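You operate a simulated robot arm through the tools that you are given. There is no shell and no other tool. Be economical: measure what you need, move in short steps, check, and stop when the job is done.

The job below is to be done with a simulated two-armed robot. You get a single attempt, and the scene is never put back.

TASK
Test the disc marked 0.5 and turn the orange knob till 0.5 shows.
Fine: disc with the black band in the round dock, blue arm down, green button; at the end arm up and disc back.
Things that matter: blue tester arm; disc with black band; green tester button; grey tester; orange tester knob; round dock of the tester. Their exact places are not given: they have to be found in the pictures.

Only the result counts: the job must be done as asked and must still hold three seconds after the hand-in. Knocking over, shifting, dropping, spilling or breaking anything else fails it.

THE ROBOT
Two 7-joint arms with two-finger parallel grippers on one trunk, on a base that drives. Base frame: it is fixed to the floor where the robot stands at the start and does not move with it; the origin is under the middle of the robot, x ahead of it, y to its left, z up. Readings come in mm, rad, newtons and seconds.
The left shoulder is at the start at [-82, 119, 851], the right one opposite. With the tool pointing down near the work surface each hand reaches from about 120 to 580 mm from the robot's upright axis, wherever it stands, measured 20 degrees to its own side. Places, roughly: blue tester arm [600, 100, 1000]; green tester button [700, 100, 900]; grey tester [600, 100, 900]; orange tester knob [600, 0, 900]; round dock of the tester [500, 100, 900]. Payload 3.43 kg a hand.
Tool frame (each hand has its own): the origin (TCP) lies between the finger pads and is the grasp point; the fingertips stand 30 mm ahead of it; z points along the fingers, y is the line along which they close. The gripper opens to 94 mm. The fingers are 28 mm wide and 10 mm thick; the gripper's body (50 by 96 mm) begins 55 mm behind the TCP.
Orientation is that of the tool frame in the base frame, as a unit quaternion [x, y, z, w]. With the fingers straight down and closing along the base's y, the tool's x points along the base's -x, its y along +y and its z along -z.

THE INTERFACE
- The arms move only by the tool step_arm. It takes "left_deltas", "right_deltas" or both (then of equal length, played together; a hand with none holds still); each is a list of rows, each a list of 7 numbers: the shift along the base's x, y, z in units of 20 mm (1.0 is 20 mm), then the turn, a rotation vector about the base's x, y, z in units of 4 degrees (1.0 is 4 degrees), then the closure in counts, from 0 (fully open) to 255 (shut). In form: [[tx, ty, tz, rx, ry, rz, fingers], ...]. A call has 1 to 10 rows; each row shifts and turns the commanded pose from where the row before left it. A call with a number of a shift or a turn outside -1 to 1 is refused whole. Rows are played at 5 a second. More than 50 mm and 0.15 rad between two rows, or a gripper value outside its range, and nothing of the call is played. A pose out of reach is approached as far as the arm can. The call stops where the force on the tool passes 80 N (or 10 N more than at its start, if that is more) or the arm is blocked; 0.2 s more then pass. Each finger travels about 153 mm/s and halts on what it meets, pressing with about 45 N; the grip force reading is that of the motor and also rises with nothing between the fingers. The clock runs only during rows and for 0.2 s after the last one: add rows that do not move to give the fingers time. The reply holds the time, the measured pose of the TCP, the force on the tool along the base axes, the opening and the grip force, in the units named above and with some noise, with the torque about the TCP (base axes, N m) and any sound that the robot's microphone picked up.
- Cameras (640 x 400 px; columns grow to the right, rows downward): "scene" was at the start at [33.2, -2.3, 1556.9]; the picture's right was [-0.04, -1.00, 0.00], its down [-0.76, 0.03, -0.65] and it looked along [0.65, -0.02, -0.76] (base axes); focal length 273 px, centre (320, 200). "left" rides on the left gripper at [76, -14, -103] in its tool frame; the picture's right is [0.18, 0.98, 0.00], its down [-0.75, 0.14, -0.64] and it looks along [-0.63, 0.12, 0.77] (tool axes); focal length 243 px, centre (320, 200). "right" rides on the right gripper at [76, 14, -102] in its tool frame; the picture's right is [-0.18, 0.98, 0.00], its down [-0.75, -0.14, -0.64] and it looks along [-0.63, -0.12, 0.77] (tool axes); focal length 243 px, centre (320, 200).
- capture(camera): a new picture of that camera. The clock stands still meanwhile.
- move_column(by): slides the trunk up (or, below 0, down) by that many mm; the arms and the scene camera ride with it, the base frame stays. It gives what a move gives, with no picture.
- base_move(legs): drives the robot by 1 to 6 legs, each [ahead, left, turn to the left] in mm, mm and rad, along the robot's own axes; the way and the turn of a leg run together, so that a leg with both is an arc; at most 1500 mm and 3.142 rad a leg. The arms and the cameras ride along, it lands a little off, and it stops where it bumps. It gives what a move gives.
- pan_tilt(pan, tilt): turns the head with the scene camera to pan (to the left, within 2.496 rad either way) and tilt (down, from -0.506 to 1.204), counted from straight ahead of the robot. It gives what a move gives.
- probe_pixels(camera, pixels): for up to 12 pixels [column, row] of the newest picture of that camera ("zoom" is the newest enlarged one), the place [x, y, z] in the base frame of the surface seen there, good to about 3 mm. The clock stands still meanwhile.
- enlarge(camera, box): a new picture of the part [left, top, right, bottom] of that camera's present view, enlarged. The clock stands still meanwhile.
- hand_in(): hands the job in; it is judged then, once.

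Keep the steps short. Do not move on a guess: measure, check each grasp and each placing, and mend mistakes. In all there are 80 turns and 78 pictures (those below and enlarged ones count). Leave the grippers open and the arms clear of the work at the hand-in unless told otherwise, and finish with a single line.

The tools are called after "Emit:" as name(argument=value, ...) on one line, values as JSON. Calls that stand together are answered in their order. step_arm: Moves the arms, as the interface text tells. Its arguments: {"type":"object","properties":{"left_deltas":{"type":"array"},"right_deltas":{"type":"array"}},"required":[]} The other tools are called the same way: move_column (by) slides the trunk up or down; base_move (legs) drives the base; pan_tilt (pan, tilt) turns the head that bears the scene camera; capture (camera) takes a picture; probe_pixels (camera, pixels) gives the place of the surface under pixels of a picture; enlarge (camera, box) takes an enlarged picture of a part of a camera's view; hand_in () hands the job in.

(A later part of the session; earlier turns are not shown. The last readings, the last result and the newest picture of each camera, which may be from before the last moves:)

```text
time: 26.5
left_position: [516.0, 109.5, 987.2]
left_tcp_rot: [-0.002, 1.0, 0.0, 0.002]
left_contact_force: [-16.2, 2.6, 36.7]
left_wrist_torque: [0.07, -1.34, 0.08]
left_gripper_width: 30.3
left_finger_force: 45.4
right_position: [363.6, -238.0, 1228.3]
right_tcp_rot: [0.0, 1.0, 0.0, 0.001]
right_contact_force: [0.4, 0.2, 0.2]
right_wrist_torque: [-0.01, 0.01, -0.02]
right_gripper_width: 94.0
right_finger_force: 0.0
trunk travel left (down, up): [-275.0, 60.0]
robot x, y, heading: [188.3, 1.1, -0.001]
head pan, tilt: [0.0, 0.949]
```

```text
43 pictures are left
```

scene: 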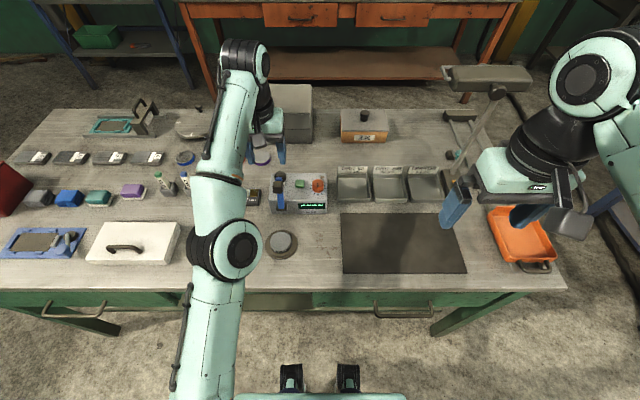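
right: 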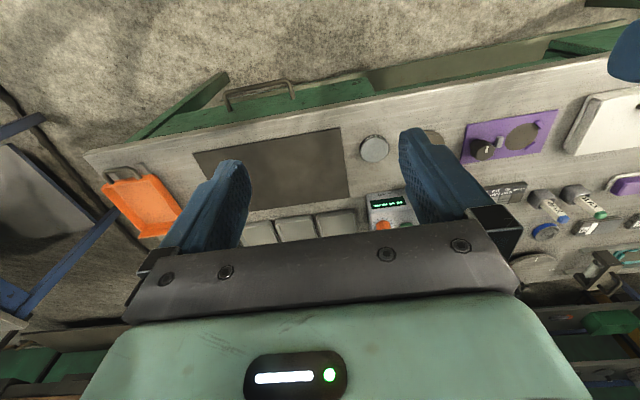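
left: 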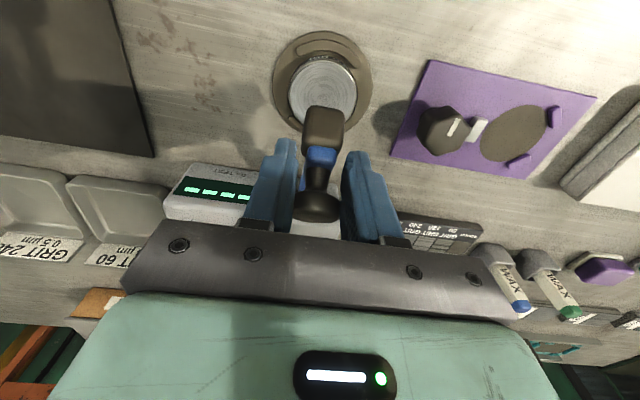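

Correcting outward 2 mm and continuing the arc down.

Emit:
step_arm(left_deltas=[[-0.42, 0, -0.2, 0, 0, 0, 255], [-0.38, 0, -0.36, 0, 0, 0, 255], [-0.32, 0, -0.4, 0, 0, 0, 255], [0, 0, 0, 0, 0, 0, 255]])

Emit:
capture(camera="left")

```text
time: 27.5
left_position: [493.2, 109.3, 967.1]
left_tcp_rot: [-0.001, 1.0, 0.0, 0.003]
left_contact_force: [-27.2, 2.4, 34.9]
left_wrist_torque: [0.08, -1.94, -0.26]
left_gripper_width: 17.5
left_finger_force: 44.4
right_position: [363.4, -237.0, 1228.2]
right_tcp_rot: [0.0, 1.0, 0.0, 0.002]
right_contact_force: [0.7, 0.4, -0.1]
right_wrist_torque: [0.04, -0.01, 0.0]
right_gripper_width: 94.0
right_finger_force: 0.1
trunk travel left (down, up): [-275.0, 60.0]
robot x, y, heading: [190.2, 0.7, 0.003]
head pan, tilt: [0.0, 0.949]
```

```text
42 pictures are left
```

left: 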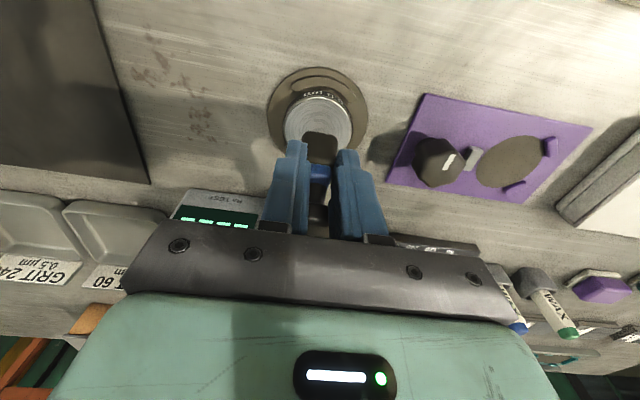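

The grip slid from the knob to its stem. I'll release, rise, and look.

Emit:
step_arm(left_deltas=[[0, 0, 0, 0, 0, 0, 90], [0, 0, 0, 0, 0, 0, 90], [0, 0, 0.8, 0, 0, 0, 90], [0, 0, 1, 0, 0, 0, 90], [0, 0, 1, 0, 0, 0, 90], [0, 0, 1, 0, 0, 0, 90], [-0.5, 0, 1, 0, 0, 0, 90]])

Emit:
capture(camera="left")

```text
time: 29.1
left_position: [486.3, 110.2, 1061.7]
left_tcp_rot: [-0.001, 1.0, -0.001, 0.0]
left_contact_force: [-0.5, -0.1, -0.3]
left_wrist_torque: [0.02, 0.02, 0.0]
left_gripper_width: 61.1
left_finger_force: 0.1
right_position: [367.2, -236.4, 1227.6]
right_tcp_rot: [0.0, 1.0, 0.0, 0.0]
right_contact_force: [-0.1, 0.3, 0.0]
right_wrist_torque: [0.02, 0.0, 0.01]
right_gripper_width: 94.0
right_finger_force: 0.1
trunk travel left (down, up): [-275.0, 60.0]
robot x, y, heading: [187.0, 1.7, 0.004]
head pan, tilt: [0.0, 0.949]
```

```text
41 pictures are left
```

left: 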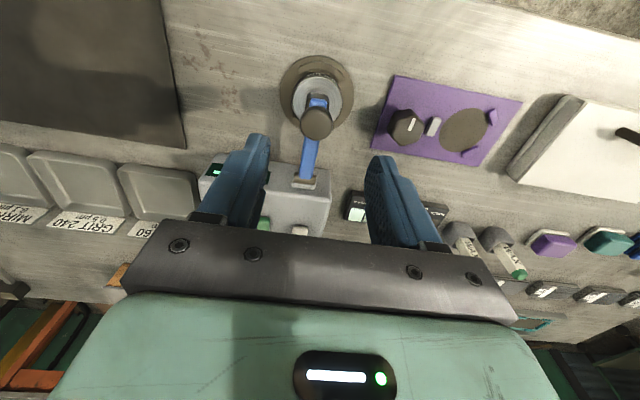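

Lever looks down over the disc. Measuring its height.

Emit:
enlarge(camera="left", box=[260, 40, 380, 200])

Emit:
probe_pixels(camera="left", pixels=[[315, 121], [318, 102], [309, 155], [306, 175], [303, 183], [319, 86], [303, 118], [329, 122]])

Emit:
enlarge(camera="scene", box=[240, 160, 380, 300])

```text
2.50 times, centred on (320, 120) of left
```

zoom: 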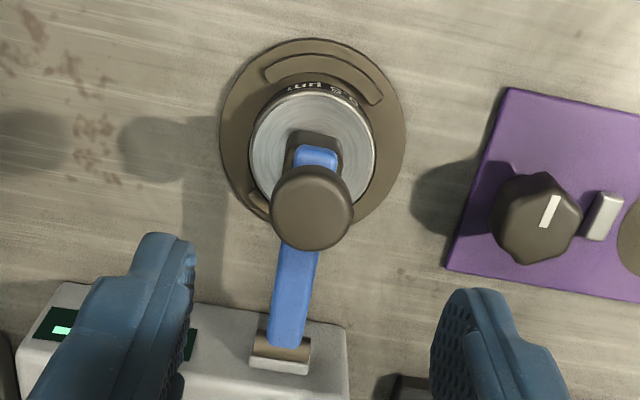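

```text
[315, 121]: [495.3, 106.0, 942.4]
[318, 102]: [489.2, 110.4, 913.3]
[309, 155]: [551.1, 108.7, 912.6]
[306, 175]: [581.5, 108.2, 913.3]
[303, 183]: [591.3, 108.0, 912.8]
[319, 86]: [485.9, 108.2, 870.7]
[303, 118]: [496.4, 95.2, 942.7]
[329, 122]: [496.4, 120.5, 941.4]
```

```text
2.86 times, centred on (310, 230) of scene
```

zoom: 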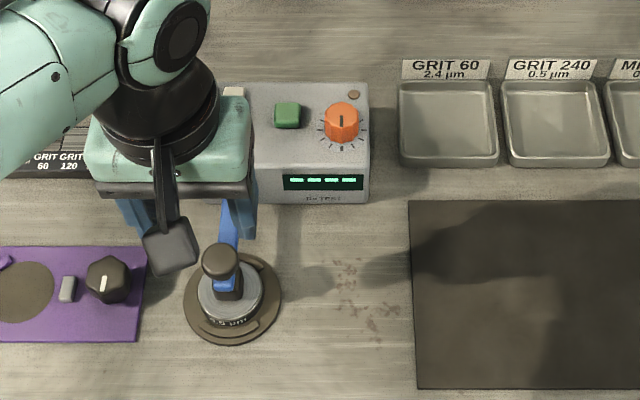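

The arm reads level (z≈913 along its length). I'll press gently on the knob's top with closed fingers to make sure it is fully down.

Emit:
step_arm(left_deltas=[[0.5, -0.1, -0.5, 0, 0, 0, 255], [0, 0, -1, 0, 0, 0, 255], [0, 0, -1, 0, 0, 0, 255], [0, 0, -1, 0, 0, 0, 255], [0, 0, -0.6, 0, 0, 0, 255], [0, 0, -0.2, 0, 0, 0, 255], [0, 0, -0.1, 0, 0, 0, 255], [0, 0, 0, 0, 0, 0, 255]])

```text
time: 30.9
left_position: [496.9, 107.5, 974.4]
left_tcp_rot: [0.0, 1.0, -0.002, 0.002]
left_contact_force: [0.3, 0.8, 3.7]
left_wrist_torque: [0.04, -0.04, -0.01]
left_gripper_width: 0.0
left_finger_force: 33.3
right_position: [367.3, -236.9, 1228.0]
right_tcp_rot: [0.0, 1.0, 0.001, 0.001]
right_contact_force: [0.6, 0.3, 0.0]
right_wrist_torque: [0.01, 0.0, 0.01]
right_gripper_width: 94.2
right_finger_force: 0.1
trunk travel left (down, up): [-275.0, 60.0]
robot x, y, heading: [185.2, 3.7, 0.0]
head pan, tilt: [0.0, 0.949]
```

Just touching (3.7 N). Pressing a little further.

Emit:
step_arm(left_deltas=[[0, 0, -0.07, 0, 0, 0, 255], [0, 0, -0.07, 0, 0, 0, 255], [0, 0, -0.07, 0, 0, 0, 255], [0, 0, 0, 0, 0, 0, 255]])

```text
time: 31.9
left_position: [497.0, 108.3, 973.9]
left_tcp_rot: [-0.002, 1.0, -0.002, 0.006]
left_contact_force: [-3.8, 6.4, 50.8]
left_wrist_torque: [0.26, -0.21, -0.35]
left_gripper_width: 0.0
left_finger_force: 33.4
right_position: [365.8, -237.2, 1227.4]
right_tcp_rot: [0.0, 1.0, 0.0, 0.002]
right_contact_force: [0.2, 0.3, -0.7]
right_wrist_torque: [0.01, -0.02, -0.01]
right_gripper_width: 93.9
right_finger_force: 0.1
trunk travel left (down, up): [-275.0, 60.0]
robot x, y, heading: [188.6, 1.8, -0.002]
head pan, tilt: [0.0, 0.949]
```

Firm at 51 N without moving, so the arm is fully down. Rising and going over the green button with the fingers shut.

Emit:
step_arm(left_deltas=[[0, 0, 0.8, 0, 0, 0, 255], [0.5, -0.3, 0.8, 0, 0, 0, 255], [1, -0.3, 0.3, 0, 0, 0, 255], [1, -0.3, 0, 0, 0, 0, 255], [1, -0.3, 0, 0, 0, 0, 255], [1, -0.3, 0, 0, 0, 0, 255], [1, -0.3, 0, 0, 0, 0, 255], [1, -0.3, 0, 0, 0, 0, 255], [1, -0.3, 0, 0, 0, 0, 255], [0.45, 0, 0, 0, 0, 0, 255]])

Emit:
capture(camera="left")

Emit:
enlarge(camera="scene", box=[240, 160, 380, 300])

```text
time: 34.1
left_position: [657.1, 59.4, 1007.0]
left_tcp_rot: [0.0, 1.0, 0.0, 0.001]
left_contact_force: [0.3, 0.0, -0.2]
left_wrist_torque: [0.01, 0.0, 0.03]
left_gripper_width: 0.0
left_finger_force: 33.5
right_position: [368.0, -236.4, 1227.3]
right_tcp_rot: [0.0, 1.0, 0.0, 0.0]
right_contact_force: [0.6, 0.3, 0.0]
right_wrist_torque: [0.0, 0.01, -0.01]
right_gripper_width: 94.2
right_finger_force: 0.0
trunk travel left (down, up): [-275.0, 60.0]
robot x, y, heading: [190.9, -2.4, -0.0]
head pan, tilt: [0.0, 0.949]
```

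```text
38 pictures are left
```

left: 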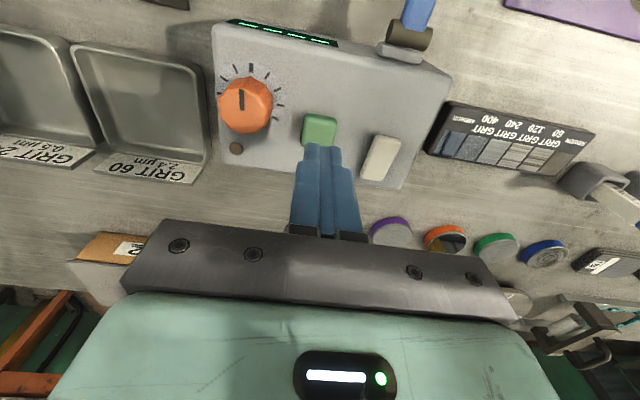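

```text
2.86 times, centred on (310, 230) of scene
```

zoom: 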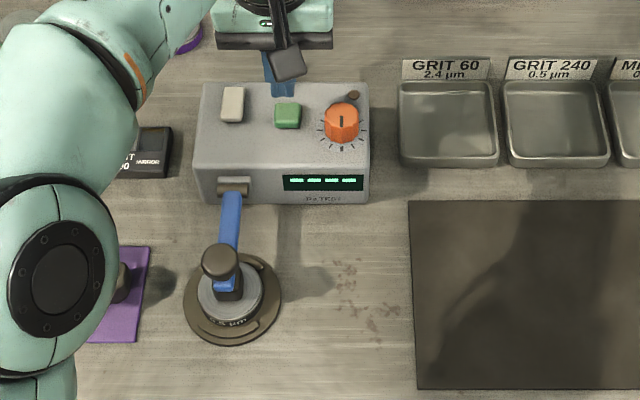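

Fingers stand over the button. Lowering and pressing in small steps.

Emit:
step_arm(left_deltas=[[0, 0, -0.9, 0, 0, 0, 255], [0, 0, -0.8, 0, 0, 0, 255], [0, 0, -0.2, 0, 0, 0, 255], [0, 0, -0.15, 0, 0, 0, 255], [0, 0, -0.1, 0, 0, 0, 255], [0, 0, 0, 0, 0, 0, 255]])

Emit:
enlarge(camera="left", box=[190, 0, 430, 200])

```text
time: 35.5
left_position: [655.4, 60.5, 964.9]
left_tcp_rot: [-0.002, 1.0, -0.001, 0.001]
left_contact_force: [0.2, 0.9, 1.6]
left_wrist_torque: [0.01, 0.0, 0.0]
left_gripper_width: 0.0
left_finger_force: 32.7
right_position: [367.4, -237.2, 1227.0]
right_tcp_rot: [0.0, 1.0, -0.001, 0.0]
right_contact_force: [0.1, -0.6, -0.5]
right_wrist_torque: [0.03, -0.02, 0.02]
right_gripper_width: 94.1
right_finger_force: 0.1
trunk travel left (down, up): [-275.0, 60.0]
robot x, y, heading: [188.8, 3.6, 0.003]
head pan, tilt: [0.0, 0.949]
heard: click
```

```text
2.00 times, centred on (310, 100) of left
```

zoom: 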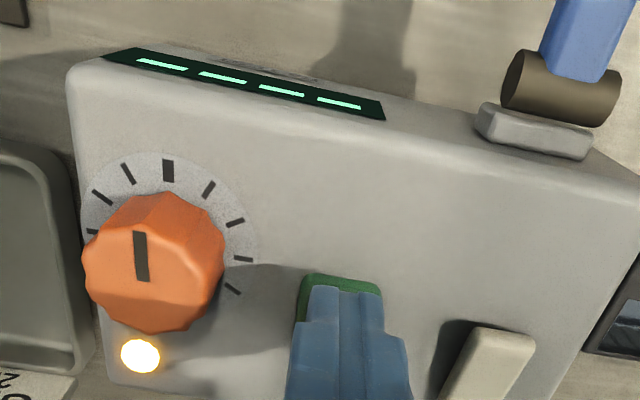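

A click was heard and the lamp lit. Releasing the button and looking at the display.

Emit:
step_arm(left_deltas=[[0, 0, 0.5, 0, 0, 0, 255], [0, 0, 1, 0, 0, 0, 255], [0, 0, 1, 0, 0, 0, 255], [0, 0, 0, 0, 0, 0, 255], [0, 0, 0, 0, 0, 0, 255]])

Emit:
enlarge(camera="scene", box=[270, 170, 340, 215])

Emit:
enlarge(camera="left", box=[190, 0, 430, 200])

```text
time: 36.7
left_position: [655.6, 60.5, 1015.0]
left_tcp_rot: [-0.001, 1.0, 0.0, 0.001]
left_contact_force: [0.0, -1.0, 0.1]
left_wrist_torque: [0.03, 0.0, -0.02]
left_gripper_width: 0.2
left_finger_force: 32.8
right_position: [368.8, -237.5, 1227.6]
right_tcp_rot: [0.0, 1.0, -0.001, 0.0]
right_contact_force: [-0.4, 0.0, 0.0]
right_wrist_torque: [0.01, 0.0, 0.02]
right_gripper_width: 93.9
right_finger_force: 0.1
trunk travel left (down, up): [-275.0, 60.0]
robot x, y, heading: [189.2, -1.1, -0.005]
head pan, tilt: [0.0, 0.949]
```

```text
8.89 times, centred on (305, 192) of scene
```

zoom: 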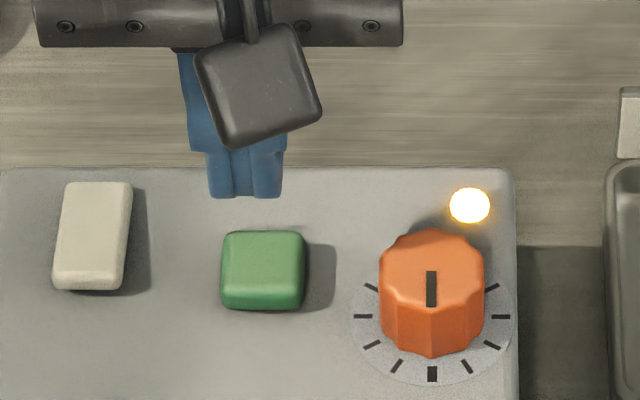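

```text
2.00 times, centred on (310, 100) of left
```

zoom: 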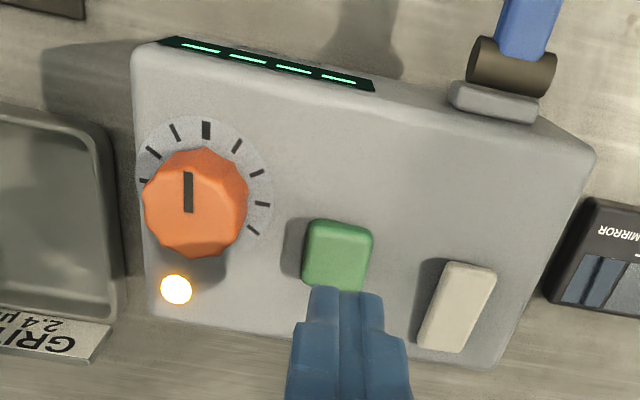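

Lamp lit but the display still shows dashes. I'll wait two seconds and look again.

Emit:
step_arm(left_deltas=[[0, 0, 0, 0, 0, 0, 255], [0, 0, 0, 0, 0, 0, 255], [0, 0, 0, 0, 0, 0, 255], [0, 0, 0, 0, 0, 0, 255], [0, 0, 0, 0, 0, 0, 255], [0, 0, 0, 0, 0, 0, 255], [0, 0, 0, 0, 0, 0, 255], [0, 0, 0, 0, 0, 0, 255], [0, 0, 0, 0, 0, 0, 255], [0, 0, 0, 0, 0, 0, 255]])

Emit:
enlarge(camera="scene", box=[270, 185, 340, 240])

```text
time: 38.9
left_position: [655.4, 61.9, 1015.0]
left_tcp_rot: [-0.001, 1.0, -0.001, 0.001]
left_contact_force: [1.5, 0.0, 0.7]
left_wrist_torque: [-0.01, 0.02, -0.01]
left_gripper_width: 0.0
left_finger_force: 33.2
right_position: [367.7, -237.6, 1227.0]
right_tcp_rot: [0.0, 1.0, 0.0, 0.0]
right_contact_force: [0.0, -1.0, 0.6]
right_wrist_torque: [-0.02, 0.0, 0.01]
right_gripper_width: 93.9
right_finger_force: 0.0
trunk travel left (down, up): [-275.0, 60.0]
robot x, y, heading: [191.9, -2.4, -0.004]
head pan, tilt: [0.0, 0.949]
```

```text
7.27 times, centred on (305, 212) of scene
```

zoom: 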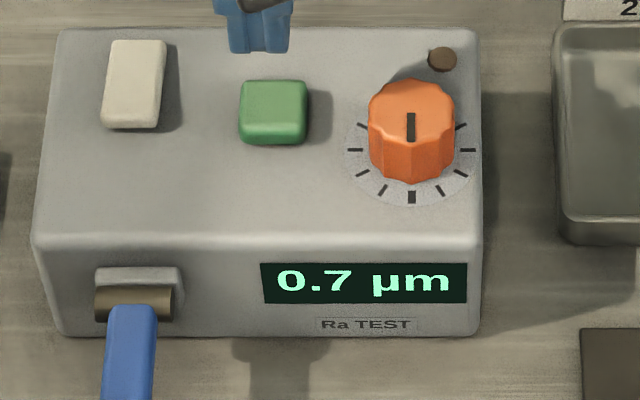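

The reading is 0.7 µm, so the knob must bring it to 0.5. Moving the hand over the orange knob with fingers at about 45 mm opening.

Emit:
step_arm(left_deltas=[[-0.2, -0.9, 0.2, 0, 0, 0, 133], [-0.2, -0.9, 0, 0, 0, 0, 133], [-0.2, -0.9, 0, 0, 0, 0, 133], [0, 0, 0, 0, 0, 0, 133]])

Emit:
capture(camera="left")

```text
time: 39.9
left_position: [644.0, 6.2, 1019.7]
left_tcp_rot: [-0.001, 1.0, -0.001, 0.001]
left_contact_force: [0.0, 0.1, 0.4]
left_wrist_torque: [0.05, 0.0, -0.02]
left_gripper_width: 45.1
left_finger_force: 0.0
right_position: [367.4, -236.3, 1228.4]
right_tcp_rot: [0.001, 1.0, 0.0, 0.0]
right_contact_force: [0.0, 0.4, 0.3]
right_wrist_torque: [0.0, -0.01, 0.01]
right_gripper_width: 93.8
right_finger_force: 0.1
trunk travel left (down, up): [-275.0, 60.0]
robot x, y, heading: [189.5, -2.3, -0.003]
head pan, tilt: [0.0, 0.949]
```

```text
32 pictures are left
```

left: 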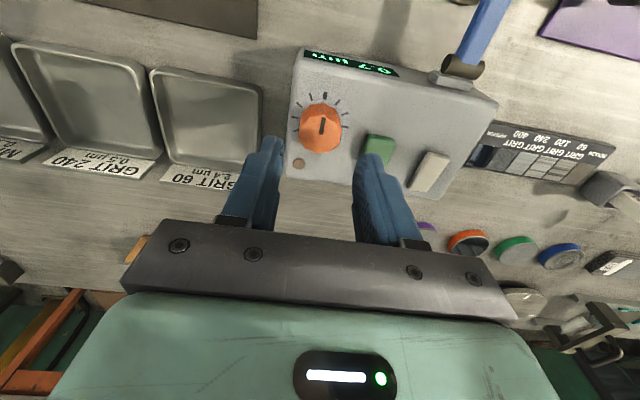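

Emit:
probe_pixels(camera="left", pixels=[[320, 127], [302, 124], [338, 126], [320, 109], [320, 140], [375, 148], [350, 170]])

```text
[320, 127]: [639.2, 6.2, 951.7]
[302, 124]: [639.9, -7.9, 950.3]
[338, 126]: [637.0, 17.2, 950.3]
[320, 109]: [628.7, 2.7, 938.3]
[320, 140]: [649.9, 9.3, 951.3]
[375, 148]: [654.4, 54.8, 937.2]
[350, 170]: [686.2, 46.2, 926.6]
```

Knob centre is about (642,6), top at 951. Lowering over it (fingertips to ≈931).

Emit:
step_arm(left_deltas=[[-0.1, 0, -0.9, 0, 0, 0, 133], [0, 0, -0.9, 0, 0, 0, 133], [0, 0, -0.8, 0, 0, 0, 133], [0, 0, -0.3, 0, 0, 0, 133], [0, 0, 0, 0, 0, 0, 133]])

Emit:
capture(camera="left")

```text
time: 41.1
left_position: [642.0, 5.3, 959.8]
left_tcp_rot: [0.0, 1.0, -0.001, 0.001]
left_contact_force: [-0.6, 0.1, -1.2]
left_wrist_torque: [0.02, -0.03, -0.02]
left_gripper_width: 45.0
left_finger_force: 0.2
right_position: [367.3, -237.0, 1227.2]
right_tcp_rot: [0.0, 1.0, 0.0, 0.0]
right_contact_force: [-1.1, 0.4, -0.2]
right_wrist_torque: [-0.01, -0.02, -0.01]
right_gripper_width: 94.1
right_finger_force: 0.2
trunk travel left (down, up): [-275.0, 60.0]
robot x, y, heading: [190.5, -1.0, 0.001]
head pan, tilt: [0.0, 0.949]
```

```text
31 pictures are left
```

left: 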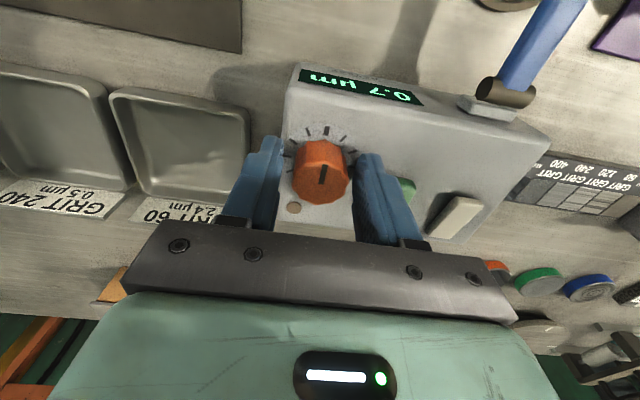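

Closing on the knob, then turning 12° clockwise (seen from above) as a trial.

Emit:
step_arm(left_deltas=[[0, 0, 0, 0, 0, 0, 255], [0, 0, 0, 0, 0, 0, 255], [0, 0, 0, 0, 0, -1, 255], [0, 0, 0, 0, 0, -1, 255], [0, 0, 0, 0, 0, -1, 255], [0, 0, 0, 0, 0, 0, 255]])

Emit:
enlarge(camera="left", box=[220, 40, 460, 240])

```text
time: 42.5
left_position: [642.4, 6.6, 959.6]
left_tcp_rot: [0.103, 0.995, 0.0, 0.0]
left_contact_force: [0.2, 7.8, -3.1]
left_wrist_torque: [0.27, -0.4, 0.02]
left_gripper_width: 31.2
left_finger_force: 44.7
right_position: [369.1, -236.1, 1227.0]
right_tcp_rot: [0.0, 1.0, 0.0, 0.0]
right_contact_force: [0.1, 0.5, -0.4]
right_wrist_torque: [0.02, 0.0, -0.02]
right_gripper_width: 94.1
right_finger_force: 0.1
trunk travel left (down, up): [-275.0, 60.0]
robot x, y, heading: [188.0, 3.1, -0.002]
head pan, tilt: [0.0, 0.949]
```

```text
2.00 times, centred on (340, 140) of left
```

zoom: 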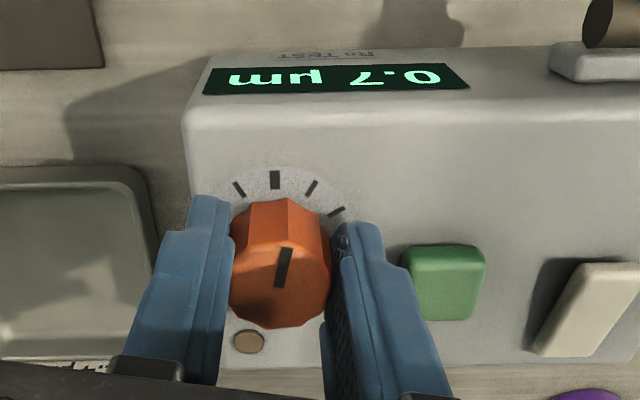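

Reading is still 0.7 µm. I'll check from the scene camera whether the knob turned.

Emit:
enlarge(camera="scene", box=[280, 180, 350, 235])

```text
7.27 times, centred on (315, 208) of scene
```

zoom: 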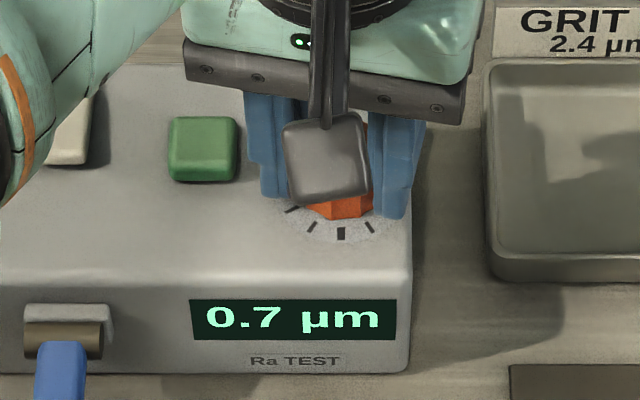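

The knob is hidden there, so I'll judge by the display. Turning another 16° clockwise.

Emit:
step_arm(left_deltas=[[0, 0, 0, 0, 0, -1, 255], [0, 0, 0, 0, 0, -1, 255], [0, 0, 0, 0, 0, -1, 255], [0, 0, 0, 0, 0, -1, 255], [0, 0, 0, 0, 0, 0, 255]])

Emit:
enlarge(camera="left", box=[220, 40, 460, 240])

```text
time: 43.7
left_position: [642.4, 8.9, 960.5]
left_tcp_rot: [0.24, 0.971, 0.0, 0.001]
left_contact_force: [3.1, 15.9, -4.3]
left_wrist_torque: [0.51, -0.14, 0.08]
left_gripper_width: 31.1
left_finger_force: 45.0
right_position: [368.5, -235.8, 1227.6]
right_tcp_rot: [0.0, 1.0, -0.001, 0.0]
right_contact_force: [-0.2, 0.5, 0.3]
right_wrist_torque: [-0.01, 0.02, 0.01]
right_gripper_width: 93.9
right_finger_force: 0.0
trunk travel left (down, up): [-275.0, 60.0]
robot x, y, heading: [188.4, 1.1, -0.0]
head pan, tilt: [0.0, 0.949]
```

```text
2.00 times, centred on (340, 140) of left
```

zoom: 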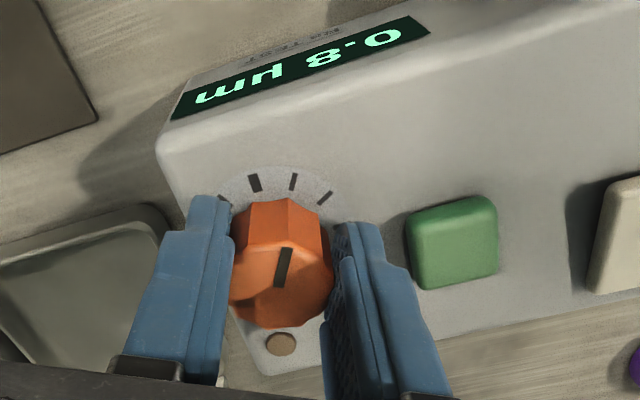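

It now reads 0.8, so clockwise raises it. Turning back counter-clockwise 40°, shifting slightly to ease the side force.

Emit:
step_arm(left_deltas=[[0, 0, 0, 0, 0, 1, 255], [0, 0, 0, 0, 0, 1, 255], [0, 0, 0, 0, 0, 1, 255], [0, 0, 0, 0, 0, 1, 255], [0, 0, 0, 0, 0, 1, 255], [0, 0, 0, 0, 0, 1, 255], [0, 0, 0, 0, 0, 1, 255], [0, 0, 0, 0, 0, 1, 255], [0, 0, 0, 0, 0, 1, 255], [0, 0, 0, 0, 0, 1, 255]])

Emit:
enlarge(camera="left", box=[220, 40, 460, 240])

```text
time: 45.9
left_position: [641.6, 5.5, 961.0]
left_tcp_rot: [-0.105, 0.994, -0.001, 0.0]
left_contact_force: [0.7, 5.7, -8.6]
left_wrist_torque: [0.23, -0.33, 0.02]
left_gripper_width: 31.2
left_finger_force: 44.3
right_position: [368.0, -236.3, 1228.4]
right_tcp_rot: [-0.001, 1.0, 0.001, 0.0]
right_contact_force: [0.4, -0.5, 0.1]
right_wrist_torque: [0.01, 0.0, 0.04]
right_gripper_width: 94.0
right_finger_force: 0.0
trunk travel left (down, up): [-275.0, 60.0]
robot x, y, heading: [189.5, -1.6, 0.003]
head pan, tilt: [0.0, 0.949]
```

```text
2.00 times, centred on (340, 140) of left
```

zoom: 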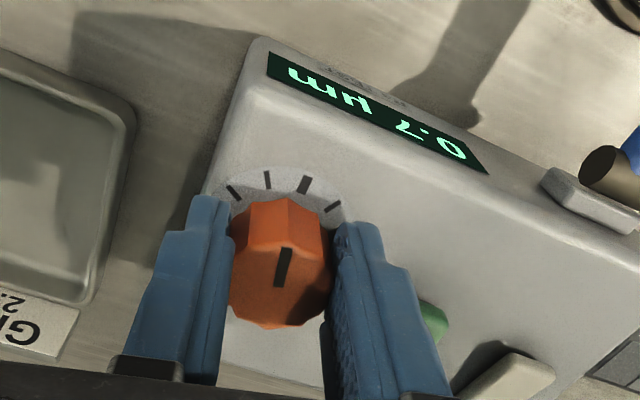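

0.7 at +12°. Turning 28° more counter-clockwise.

Emit:
step_arm(left_deltas=[[0, 0, 0, 0, 0, 1, 255], [0, 0, 0, 0, 0, 1, 255], [0, 0, 0, 0, 0, 1, 255], [0, 0, 0, 0, 0, 1, 255], [0, 0, 0, 0, 0, 1, 255], [0, 0, 0, 0, 0, 1, 255], [0, 0, 0, 0, 0, 1, 255], [0, 0, 0, 0, 0, 0, 255]])

Emit:
enlarge(camera="left", box=[220, 40, 460, 240])

```text
time: 47.7
left_position: [642.7, 3.3, 959.5]
left_tcp_rot: [-0.343, 0.939, -0.001, 0.001]
left_contact_force: [8.5, -10.7, -7.5]
left_wrist_torque: [-0.75, -0.09, -0.08]
left_gripper_width: 31.5
left_finger_force: 45.1
right_position: [368.9, -238.4, 1227.2]
right_tcp_rot: [0.0, 1.0, 0.001, 0.0]
right_contact_force: [-0.6, -0.3, 0.0]
right_wrist_torque: [-0.01, -0.05, 0.0]
right_gripper_width: 93.9
right_finger_force: 0.0
trunk travel left (down, up): [-275.0, 60.0]
robot x, y, heading: [189.8, 2.7, -0.002]
head pan, tilt: [0.0, 0.949]
```

```text
2.00 times, centred on (340, 140) of left
```

zoom: 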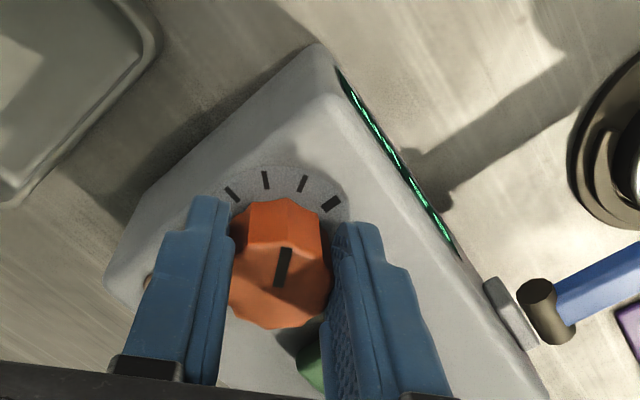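

Display now edge-on for this camera; reading it with the scene camera.

Emit:
enlarge(camera="scene", box=[280, 180, 350, 235])

```text
7.27 times, centred on (315, 208) of scene
```

zoom: 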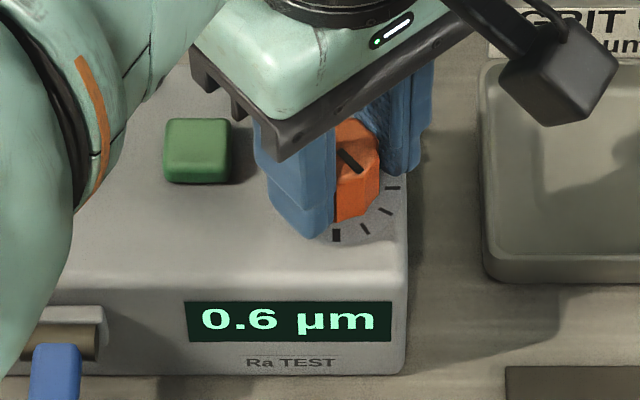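

0.6 at +40°. Turning 16° more.

Emit:
step_arm(left_deltas=[[0, 0, 0, 0, 0, 1, 255], [0, 0, 0, 0, 0, 1, 255], [0, 0, 0, 0, 0, 1, 255], [0, 0, 0, 0, 0, 1, 255], [0, 0, 0, 0, 0, 0, 255]])

Emit:
enlarge(camera="scene", box=[280, 180, 350, 235])

```text
time: 48.9
left_position: [643.6, 3.3, 960.5]
left_tcp_rot: [-0.471, 0.882, -0.001, 0.002]
left_contact_force: [15.1, -19.9, -6.2]
left_wrist_torque: [-1.11, 0.08, -0.13]
left_gripper_width: 31.5
left_finger_force: 44.5
right_position: [369.7, -239.5, 1226.0]
right_tcp_rot: [0.0, 1.0, 0.001, -0.001]
right_contact_force: [-0.3, 0.5, 0.2]
right_wrist_torque: [0.04, -0.03, -0.04]
right_gripper_width: 94.2
right_finger_force: 0.0
trunk travel left (down, up): [-275.0, 60.0]
robot x, y, heading: [186.7, -0.5, -0.001]
head pan, tilt: [0.0, 0.949]
```

```text
7.27 times, centred on (315, 208) of scene
```

zoom: 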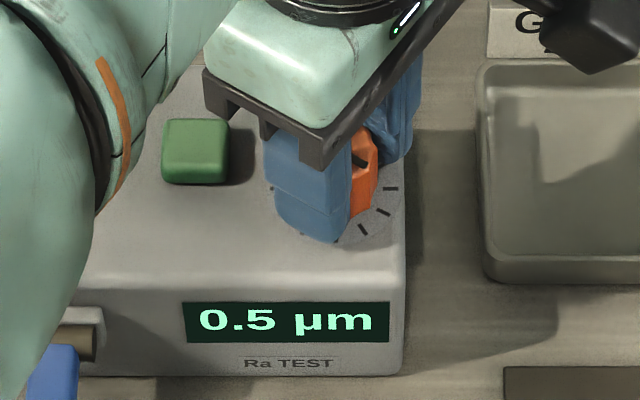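

0.5 µm shows. Releasing the knob and rising.

Emit:
step_arm(left_deltas=[[0, 0, 0, 0, 0, 0, 133], [0, 0, 0, 0, 0, 0, 133], [0, 0, 0.8, 0, 0, 0, 133], [0, 0, 1, 0, 0, 0, 133], [0, 0, 1, 0, 0, 0, 133], [0, 0, 1, 0, 0, -1, 133], [0, 0, 1, 0, 0, -1, 133], [0, 0, 0.5, 0, 0, -1, 133], [0, 0, 0, 0, 0, -1, 133], [0, 0, 0, 0, 0, -1, 133]])

Emit:
enlarge(camera="scene", box=[270, 180, 350, 235])

```text
time: 51.1
left_position: [641.8, 6.2, 1066.1]
left_tcp_rot: [-0.31, 0.951, 0.001, 0.001]
left_contact_force: [-0.3, -0.2, 0.3]
left_wrist_torque: [-0.01, 0.04, 0.0]
left_gripper_width: 45.0
left_finger_force: 0.1
right_position: [367.3, -236.9, 1227.3]
right_tcp_rot: [0.001, 1.0, 0.0, 0.0]
right_contact_force: [-0.6, -0.5, 0.8]
right_wrist_torque: [0.01, 0.01, -0.01]
right_gripper_width: 94.0
right_finger_force: 0.1
trunk travel left (down, up): [-275.0, 60.0]
robot x, y, heading: [189.5, 0.3, 0.0]
head pan, tilt: [0.0, 0.949]
```

```text
7.27 times, centred on (310, 208) of scene
```

zoom: 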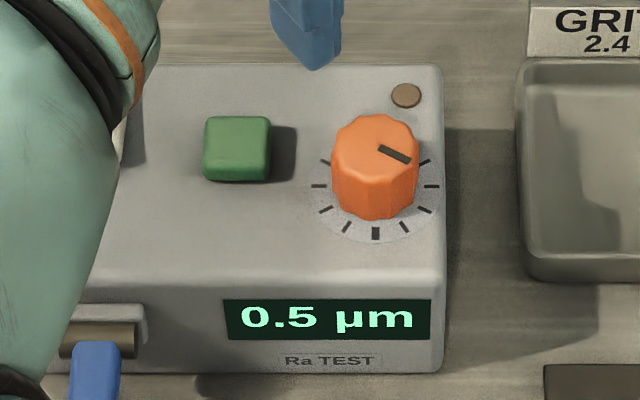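

0.5 holds. Moving the hand back over the lever's knob at (496,108), undoing the yaw.

Emit:
step_arm(left_deltas=[[-0.73, 0.51, 0, 0, 0, -0.9, 90], [-0.73, 0.51, 0, 0, 0, -0.9, 90], [-0.73, 0.51, 0, 0, 0, -0.9, 90], [-0.73, 0.51, 0, 0, 0, -0.9, 90], [-0.73, 0.51, 0, 0, 0, -0.9, 90], [-0.73, 0.51, 0, 0, 0, -0.9, 90], [-0.73, 0.51, 0, 0, 0, -0.9, 90], [-0.73, 0.51, 0, 0, 0, -0.9, 90], [-0.73, 0.51, 0, 0, 0, -0.9, 90], [-0.73, 0.51, 0, 0, 0, -0.9, 90]])

Emit:
capture(camera="left")

```text
time: 53.3
left_position: [494.0, 108.3, 1066.6]
left_tcp_rot: [0.001, 1.0, -0.001, 0.001]
left_contact_force: [0.7, 0.1, -0.4]
left_wrist_torque: [0.02, 0.0, 0.03]
left_gripper_width: 60.7
left_finger_force: 0.0
right_position: [366.9, -237.0, 1227.3]
right_tcp_rot: [0.0, 1.0, 0.0, 0.0]
right_contact_force: [0.1, 0.3, 0.1]
right_wrist_torque: [0.0, 0.0, -0.01]
right_gripper_width: 93.9
right_finger_force: 0.1
trunk travel left (down, up): [-275.0, 60.0]
robot x, y, heading: [187.1, -0.2, 0.004]
head pan, tilt: [0.0, 0.949]
```

```text
22 pictures are left
```

left: 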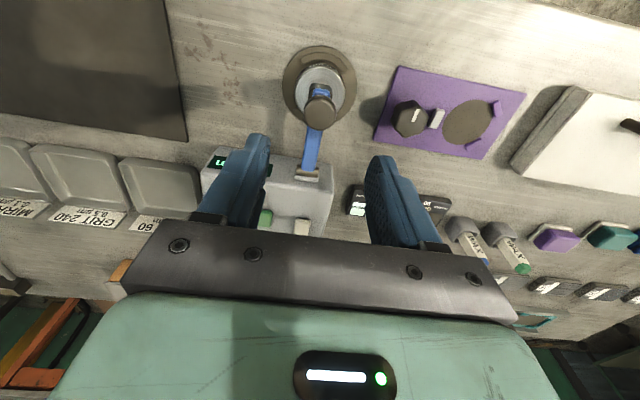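

Lever's knob is at (320,107), between the fingers. Lowering over it and closing.

Emit:
step_arm(left_deltas=[[0.15, 0, -0.9, 0, 0, 0, 90], [0, 0, -1, 0, 0, 0, 90], [0, 0, -1, 0, 0, 0, 90], [0, 0, -1, 0, 0, 0, 90], [0, 0, -1, 0, 0, 0, 90], [0, 0, -1, 0, 0, 0, 90], [0, 0, -0.7, 0, 0, 0, 90], [0, 0, 0, 0, 0, 0, 255], [0, 0, 0, 0, 0, 0, 255], [0, 0, 0, 0, 0, 0, 255]])

Emit:
capture(camera="left")

```text
time: 55.5
left_position: [500.3, 109.4, 933.3]
left_tcp_rot: [-0.002, 1.0, 0.001, 0.0]
left_contact_force: [10.1, 11.2, -1.9]
left_wrist_torque: [0.13, -0.2, 0.05]
left_gripper_width: 31.4
left_finger_force: 44.7
right_position: [369.2, -235.9, 1227.4]
right_tcp_rot: [0.0, 1.0, -0.001, 0.0]
right_contact_force: [-0.6, -1.5, -0.2]
right_wrist_torque: [0.0, 0.0, 0.0]
right_gripper_width: 93.9
right_finger_force: 0.1
trunk travel left (down, up): [-275.0, 60.0]
robot x, y, heading: [189.4, 1.6, -0.001]
head pan, tilt: [0.0, 0.949]
```

```text
21 pictures are left
```

left: 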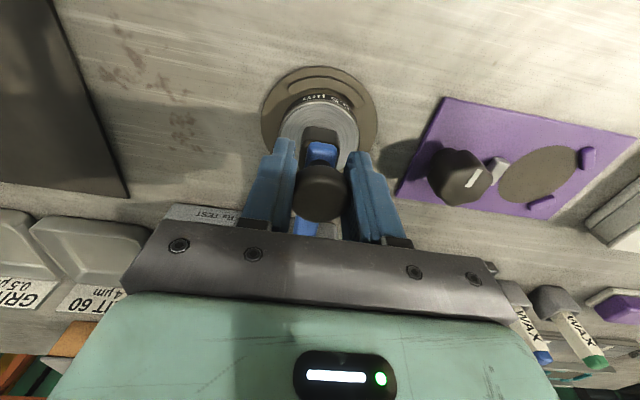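

Gripped at 31 mm. Lifting along the arc, first 24°.

Emit:
step_arm(left_deltas=[[0.14, 0, 0.47, 0, 0, 0, 255], [0.2, 0, 0.455, 0, 0, 0, 255], [0.25, 0, 0.43, 0, 0, 0, 255], [0.3, 0, 0.4, 0, 0, 0, 255], [0, 0, 0, 0, 0, 0, 255]])

```text
time: 56.7
left_position: [517.1, 109.8, 970.0]
left_tcp_rot: [-0.002, 1.0, -0.001, 0.0]
left_contact_force: [-3.1, 10.6, -13.6]
left_wrist_torque: [0.04, 1.05, 0.02]
left_gripper_width: 31.5
left_finger_force: 44.6
right_position: [368.7, -234.9, 1227.3]
right_tcp_rot: [0.0, 1.0, 0.0, -0.001]
right_contact_force: [-0.7, 0.0, 0.1]
right_wrist_torque: [0.06, 0.01, -0.03]
right_gripper_width: 93.6
right_finger_force: 0.0
trunk travel left (down, up): [-275.0, 60.0]
robot x, y, heading: [189.7, 0.8, 0.002]
head pan, tilt: [0.0, 0.949]
```

Forces small and the grip holds (31.5 mm). Continuing.

Emit:
step_arm(left_deltas=[[0.345, -0.03, 0.36, 0, 0, 0, 255], [0.38, 0, 0.33, 0, 0, 0, 255], [0.415, 0, 0.285, 0, 0, 0, 255], [0.44, 0, 0.24, 0, 0, 0, 255], [0.46, 0, 0.19, 0, 0, 0, 255], [0, 0, 0, 0, 0, 0, 255]])

Emit:
capture(camera="left")

```text
time: 58.1
left_position: [554.5, 109.3, 997.5]
left_tcp_rot: [0.0, 1.0, 0.0, -0.001]
left_contact_force: [-15.4, 14.6, -0.8]
left_wrist_torque: [0.08, 1.27, -0.08]
left_gripper_width: 30.8
left_finger_force: 45.5
right_position: [366.5, -235.7, 1228.9]
right_tcp_rot: [0.0, 1.0, 0.0, 0.0]
right_contact_force: [-0.5, 0.1, 0.1]
right_wrist_torque: [0.01, 0.01, 0.0]
right_gripper_width: 94.1
right_finger_force: 0.1
trunk travel left (down, up): [-275.0, 60.0]
robot x, y, heading: [187.4, 0.8, -0.001]
head pan, tilt: [0.0, 0.949]
```

```text
20 pictures are left
```

left: 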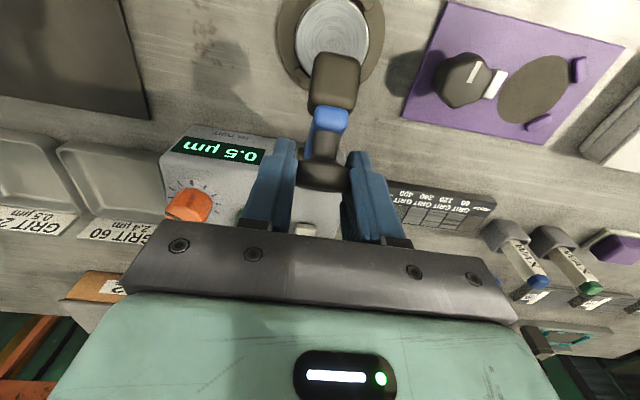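

The lever is rising well and the display still shows 0.5. Continuing over the top.

Emit:
step_arm(left_deltas=[[0.48, 0, 0.145, 0, 0, 0, 255], [0.495, 0, 0.095, 0, 0, 0, 255], [0.5, 0, 0.04, 0, 0, 0, 255], [0.505, 0, -0.015, 0, 0, 0, 255], [0.495, 0, -0.065, 0, 0, 0, 255], [0.49, 0, -0.115, 0, 0, 0, 255], [0, 0, 0, 0, 0, 0, 255]])

Emit:
capture(camera="left")

```text
time: 59.7
left_position: [615.3, 110.3, 1006.5]
left_tcp_rot: [-0.002, 1.0, -0.003, 0.009]
left_contact_force: [-1.5, 17.6, 58.3]
left_wrist_torque: [0.5, 1.74, -0.25]
left_gripper_width: 31.4
left_finger_force: 44.9
right_position: [365.0, -236.3, 1227.9]
right_tcp_rot: [0.0, 1.0, -0.001, 0.002]
right_contact_force: [-0.1, -0.2, -0.3]
right_wrist_torque: [0.01, -0.01, 0.02]
right_gripper_width: 93.9
right_finger_force: 0.0
trunk travel left (down, up): [-275.0, 60.0]
robot x, y, heading: [187.4, -2.7, -0.002]
head pan, tilt: [0.0, 0.949]
```

```text
19 pictures are left
```

left: 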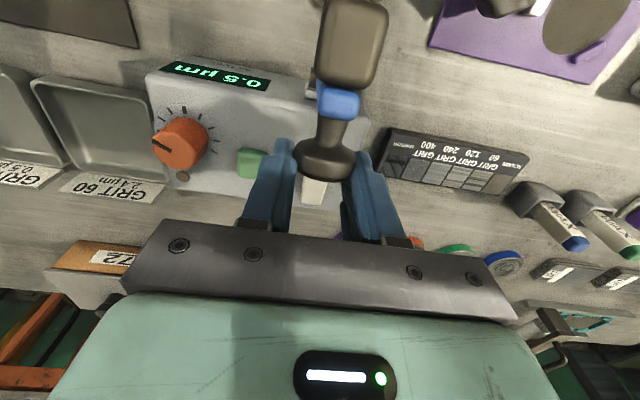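

58 N upward: the path is a bit low, so I'll ease up 2 mm and go on with a flatter arc.

Emit:
step_arm(left_deltas=[[0.1, 0, 0.1, 0, 0, 0, 255], [0.44, -0.03, -0.1, 0, 0, 0, 255], [0.44, 0, -0.15, 0, 0, 0, 255], [0, 0, 0, 0, 0, 0, 255]])

Emit:
capture(camera="left")

```text
time: 60.7
left_position: [636.4, 108.8, 1001.2]
left_tcp_rot: [-0.004, 1.0, -0.001, 0.006]
left_contact_force: [5.9, 14.5, 42.2]
left_wrist_torque: [0.23, 1.39, 0.0]
left_gripper_width: 30.3
left_finger_force: 45.1
right_position: [366.3, -236.0, 1228.8]
right_tcp_rot: [0.0, 1.0, -0.001, 0.002]
right_contact_force: [0.0, -0.4, -0.4]
right_wrist_torque: [0.0, -0.02, 0.0]
right_gripper_width: 94.1
right_finger_force: 0.0
trunk travel left (down, up): [-275.0, 60.0]
robot x, y, heading: [188.5, 2.5, -0.002]
head pan, tilt: [0.0, 0.949]
```

```text
18 pictures are left
```

left: 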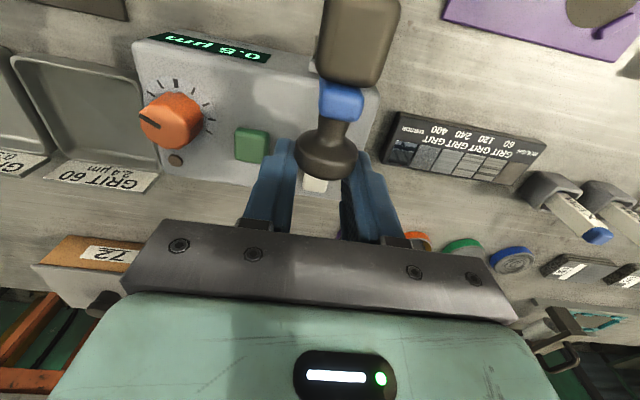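

The knob is slipping in the grip. The lever is past vertical, so I'll release, rise and see where it rests.

Emit:
step_arm(left_deltas=[[0, 0, 0, 0, 0, 0, 90], [0, 0, 0, 0, 0, 0, 90], [0, 0, 0.8, 0, 0, 0, 90], [0, 0, 1, 0, 0, 0, 90], [0, 0, 1, 0, 0, 0, 90], [0, 0, 0.8, 0, 0, 0, 90]])

Emit:
capture(camera="left")

Emit:
enlarge(camera="scene", box=[250, 170, 350, 250])

```text
time: 62.1
left_position: [636.2, 106.1, 1069.8]
left_tcp_rot: [0.0, 1.0, 0.0, 0.0]
left_contact_force: [0.2, 1.0, -0.5]
left_wrist_torque: [-0.01, -0.02, -0.01]
left_gripper_width: 60.6
left_finger_force: 0.1
right_position: [368.3, -236.7, 1226.6]
right_tcp_rot: [0.0, 1.0, 0.0, 0.0]
right_contact_force: [0.5, -0.9, -0.7]
right_wrist_torque: [0.01, 0.03, -0.03]
right_gripper_width: 93.9
right_finger_force: 0.1
trunk travel left (down, up): [-275.0, 60.0]
robot x, y, heading: [185.6, 0.3, -0.001]
head pan, tilt: [0.0, 0.949]
```

```text
17 pictures are left
```

left: 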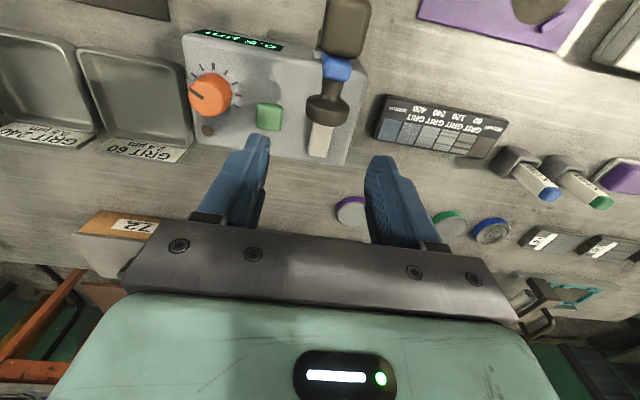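

```text
5.00 times, centred on (300, 210) of scene
```

zoom: 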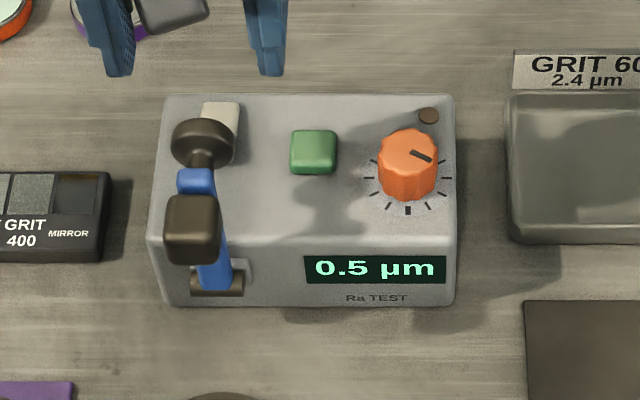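

The lever stands near upright but not as far back as at first. Measuring it.

Emit:
probe_pixels(camera="zoom", pixels=[[195, 180], [185, 205], [190, 240], [200, 130], [200, 145], [213, 265]])

Emit:
probe_pixels(camera="left", pixels=[[327, 108], [336, 70], [345, 35]])

```text
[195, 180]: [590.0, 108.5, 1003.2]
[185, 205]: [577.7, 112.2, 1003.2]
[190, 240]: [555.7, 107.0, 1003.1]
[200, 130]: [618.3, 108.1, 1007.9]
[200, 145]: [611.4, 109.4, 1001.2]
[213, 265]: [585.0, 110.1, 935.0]
```

```text
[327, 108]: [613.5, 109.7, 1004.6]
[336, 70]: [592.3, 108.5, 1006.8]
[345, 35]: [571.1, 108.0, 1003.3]
```

The lever tip is 25 mm short of its first position. I'll go in front of the head with shut fingers and push it back.

Emit:
step_arm(left_deltas=[[-1, 0.02, 0.2, 0, 0, 0, 255], [-1, 0.02, 0, 0, 0, 0, 255], [-1, 0.02, 0, 0, 0, 0, 255], [-1, 0, 0, 0, 0, 0, 255], [-1, 0, 0, 0, 0, 0, 255], [-0.55, 0, 0, 0, 0, 0, 255], [0, 0, -1, 0, 0, 0, 255], [0, 0, -1, 0, 0, 0, 255], [0, 0, -0.95, 0, 0, 0, 255], [0, 0, 0, 0, 0, 0, 255]])

Emit:
capture(camera="left")

```text
time: 64.3
left_position: [525.8, 108.3, 1013.1]
left_tcp_rot: [0.0, 1.0, 0.0, 0.001]
left_contact_force: [1.2, -0.2, 0.5]
left_wrist_torque: [0.01, 0.0, 0.03]
left_gripper_width: 0.0
left_finger_force: 32.9
right_position: [368.7, -237.3, 1227.8]
right_tcp_rot: [-0.001, 1.0, 0.0, 0.001]
right_contact_force: [-0.7, -0.2, -0.7]
right_wrist_torque: [-0.01, -0.02, 0.01]
right_gripper_width: 94.1
right_finger_force: 0.0
trunk travel left (down, up): [-275.0, 60.0]
robot x, y, heading: [189.4, 4.0, -0.002]
head pan, tilt: [0.0, 0.949]
```

```text
15 pictures are left
```

left: 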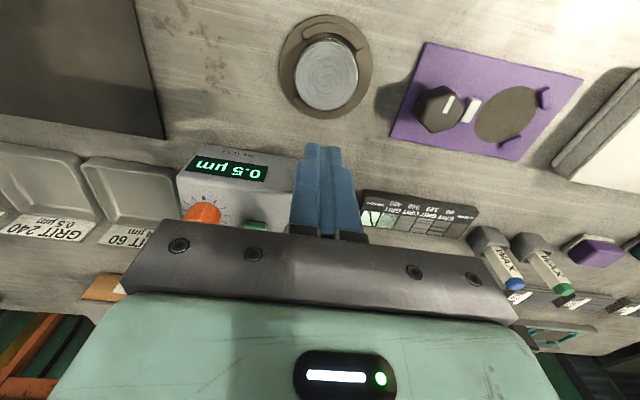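

Fingers are in front of the lever and the disc is undisturbed. Pushing toward +x.

Emit:
step_arm(left_deltas=[[0.5, 0, 0, 0, 0, 0, 255], [0.4, 0, 0, 0, 0, 0, 255], [0.4, 0, 0, 0, 0, 0, 255], [0.4, 0, 0, 0, 0, 0, 255], [0.3, 0, 0, 0, 0, 0, 255], [0, 0, 0, 0, 0, 0, 255]])

```text
time: 65.7
left_position: [565.9, 108.2, 1013.0]
left_tcp_rot: [-0.001, 1.0, -0.001, 0.0]
left_contact_force: [-1.9, 0.4, -1.3]
left_wrist_torque: [-0.03, 0.08, 0.0]
left_gripper_width: 0.0
left_finger_force: 33.0
right_position: [367.1, -237.2, 1227.0]
right_tcp_rot: [0.0, 1.0, 0.0, 0.001]
right_contact_force: [-0.9, -0.3, 0.2]
right_wrist_torque: [-0.02, -0.01, -0.03]
right_gripper_width: 94.0
right_finger_force: 0.1
trunk travel left (down, up): [-275.0, 60.0]
robot x, y, heading: [189.8, -0.7, 0.001]
head pan, tilt: [0.0, 0.949]
```

Light contact (2 N). Pushing a few mm further to find the stop.

Emit:
step_arm(left_deltas=[[0.12, 0, 0, 0, 0, 0, 255], [0.12, 0, 0, 0, 0, 0, 255], [0.1, 0, 0, 0, 0, 0, 255], [0, 0, 0, 0, 0, 0, 255]])

Emit:
enlarge(camera="scene", box=[250, 170, 350, 250])

```text
time: 66.7
left_position: [566.7, 108.1, 1013.6]
left_tcp_rot: [-0.001, 1.0, 0.0, -0.004]
left_contact_force: [-32.7, -1.3, -5.7]
left_wrist_torque: [-0.47, 0.96, -0.02]
left_gripper_width: 0.1
left_finger_force: 33.3
right_position: [363.2, -236.1, 1228.0]
right_tcp_rot: [0.0, 1.0, 0.0, 0.001]
right_contact_force: [0.1, 0.1, 0.3]
right_wrist_torque: [0.05, -0.02, 0.03]
right_gripper_width: 94.1
right_finger_force: 0.1
trunk travel left (down, up): [-275.0, 60.0]
robot x, y, heading: [189.0, -1.6, -0.006]
head pan, tilt: [0.0, 0.949]
```

```text
5.00 times, centred on (300, 210) of scene
```

zoom: 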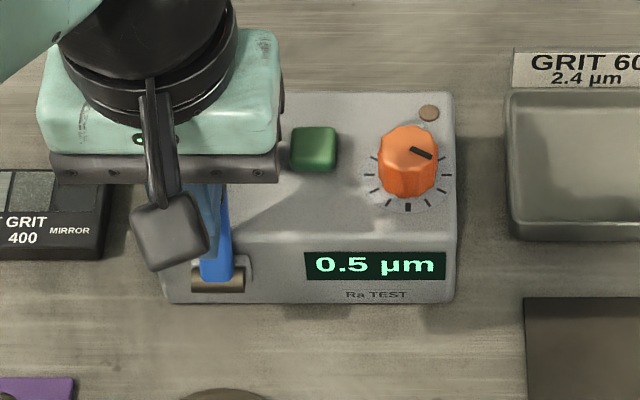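

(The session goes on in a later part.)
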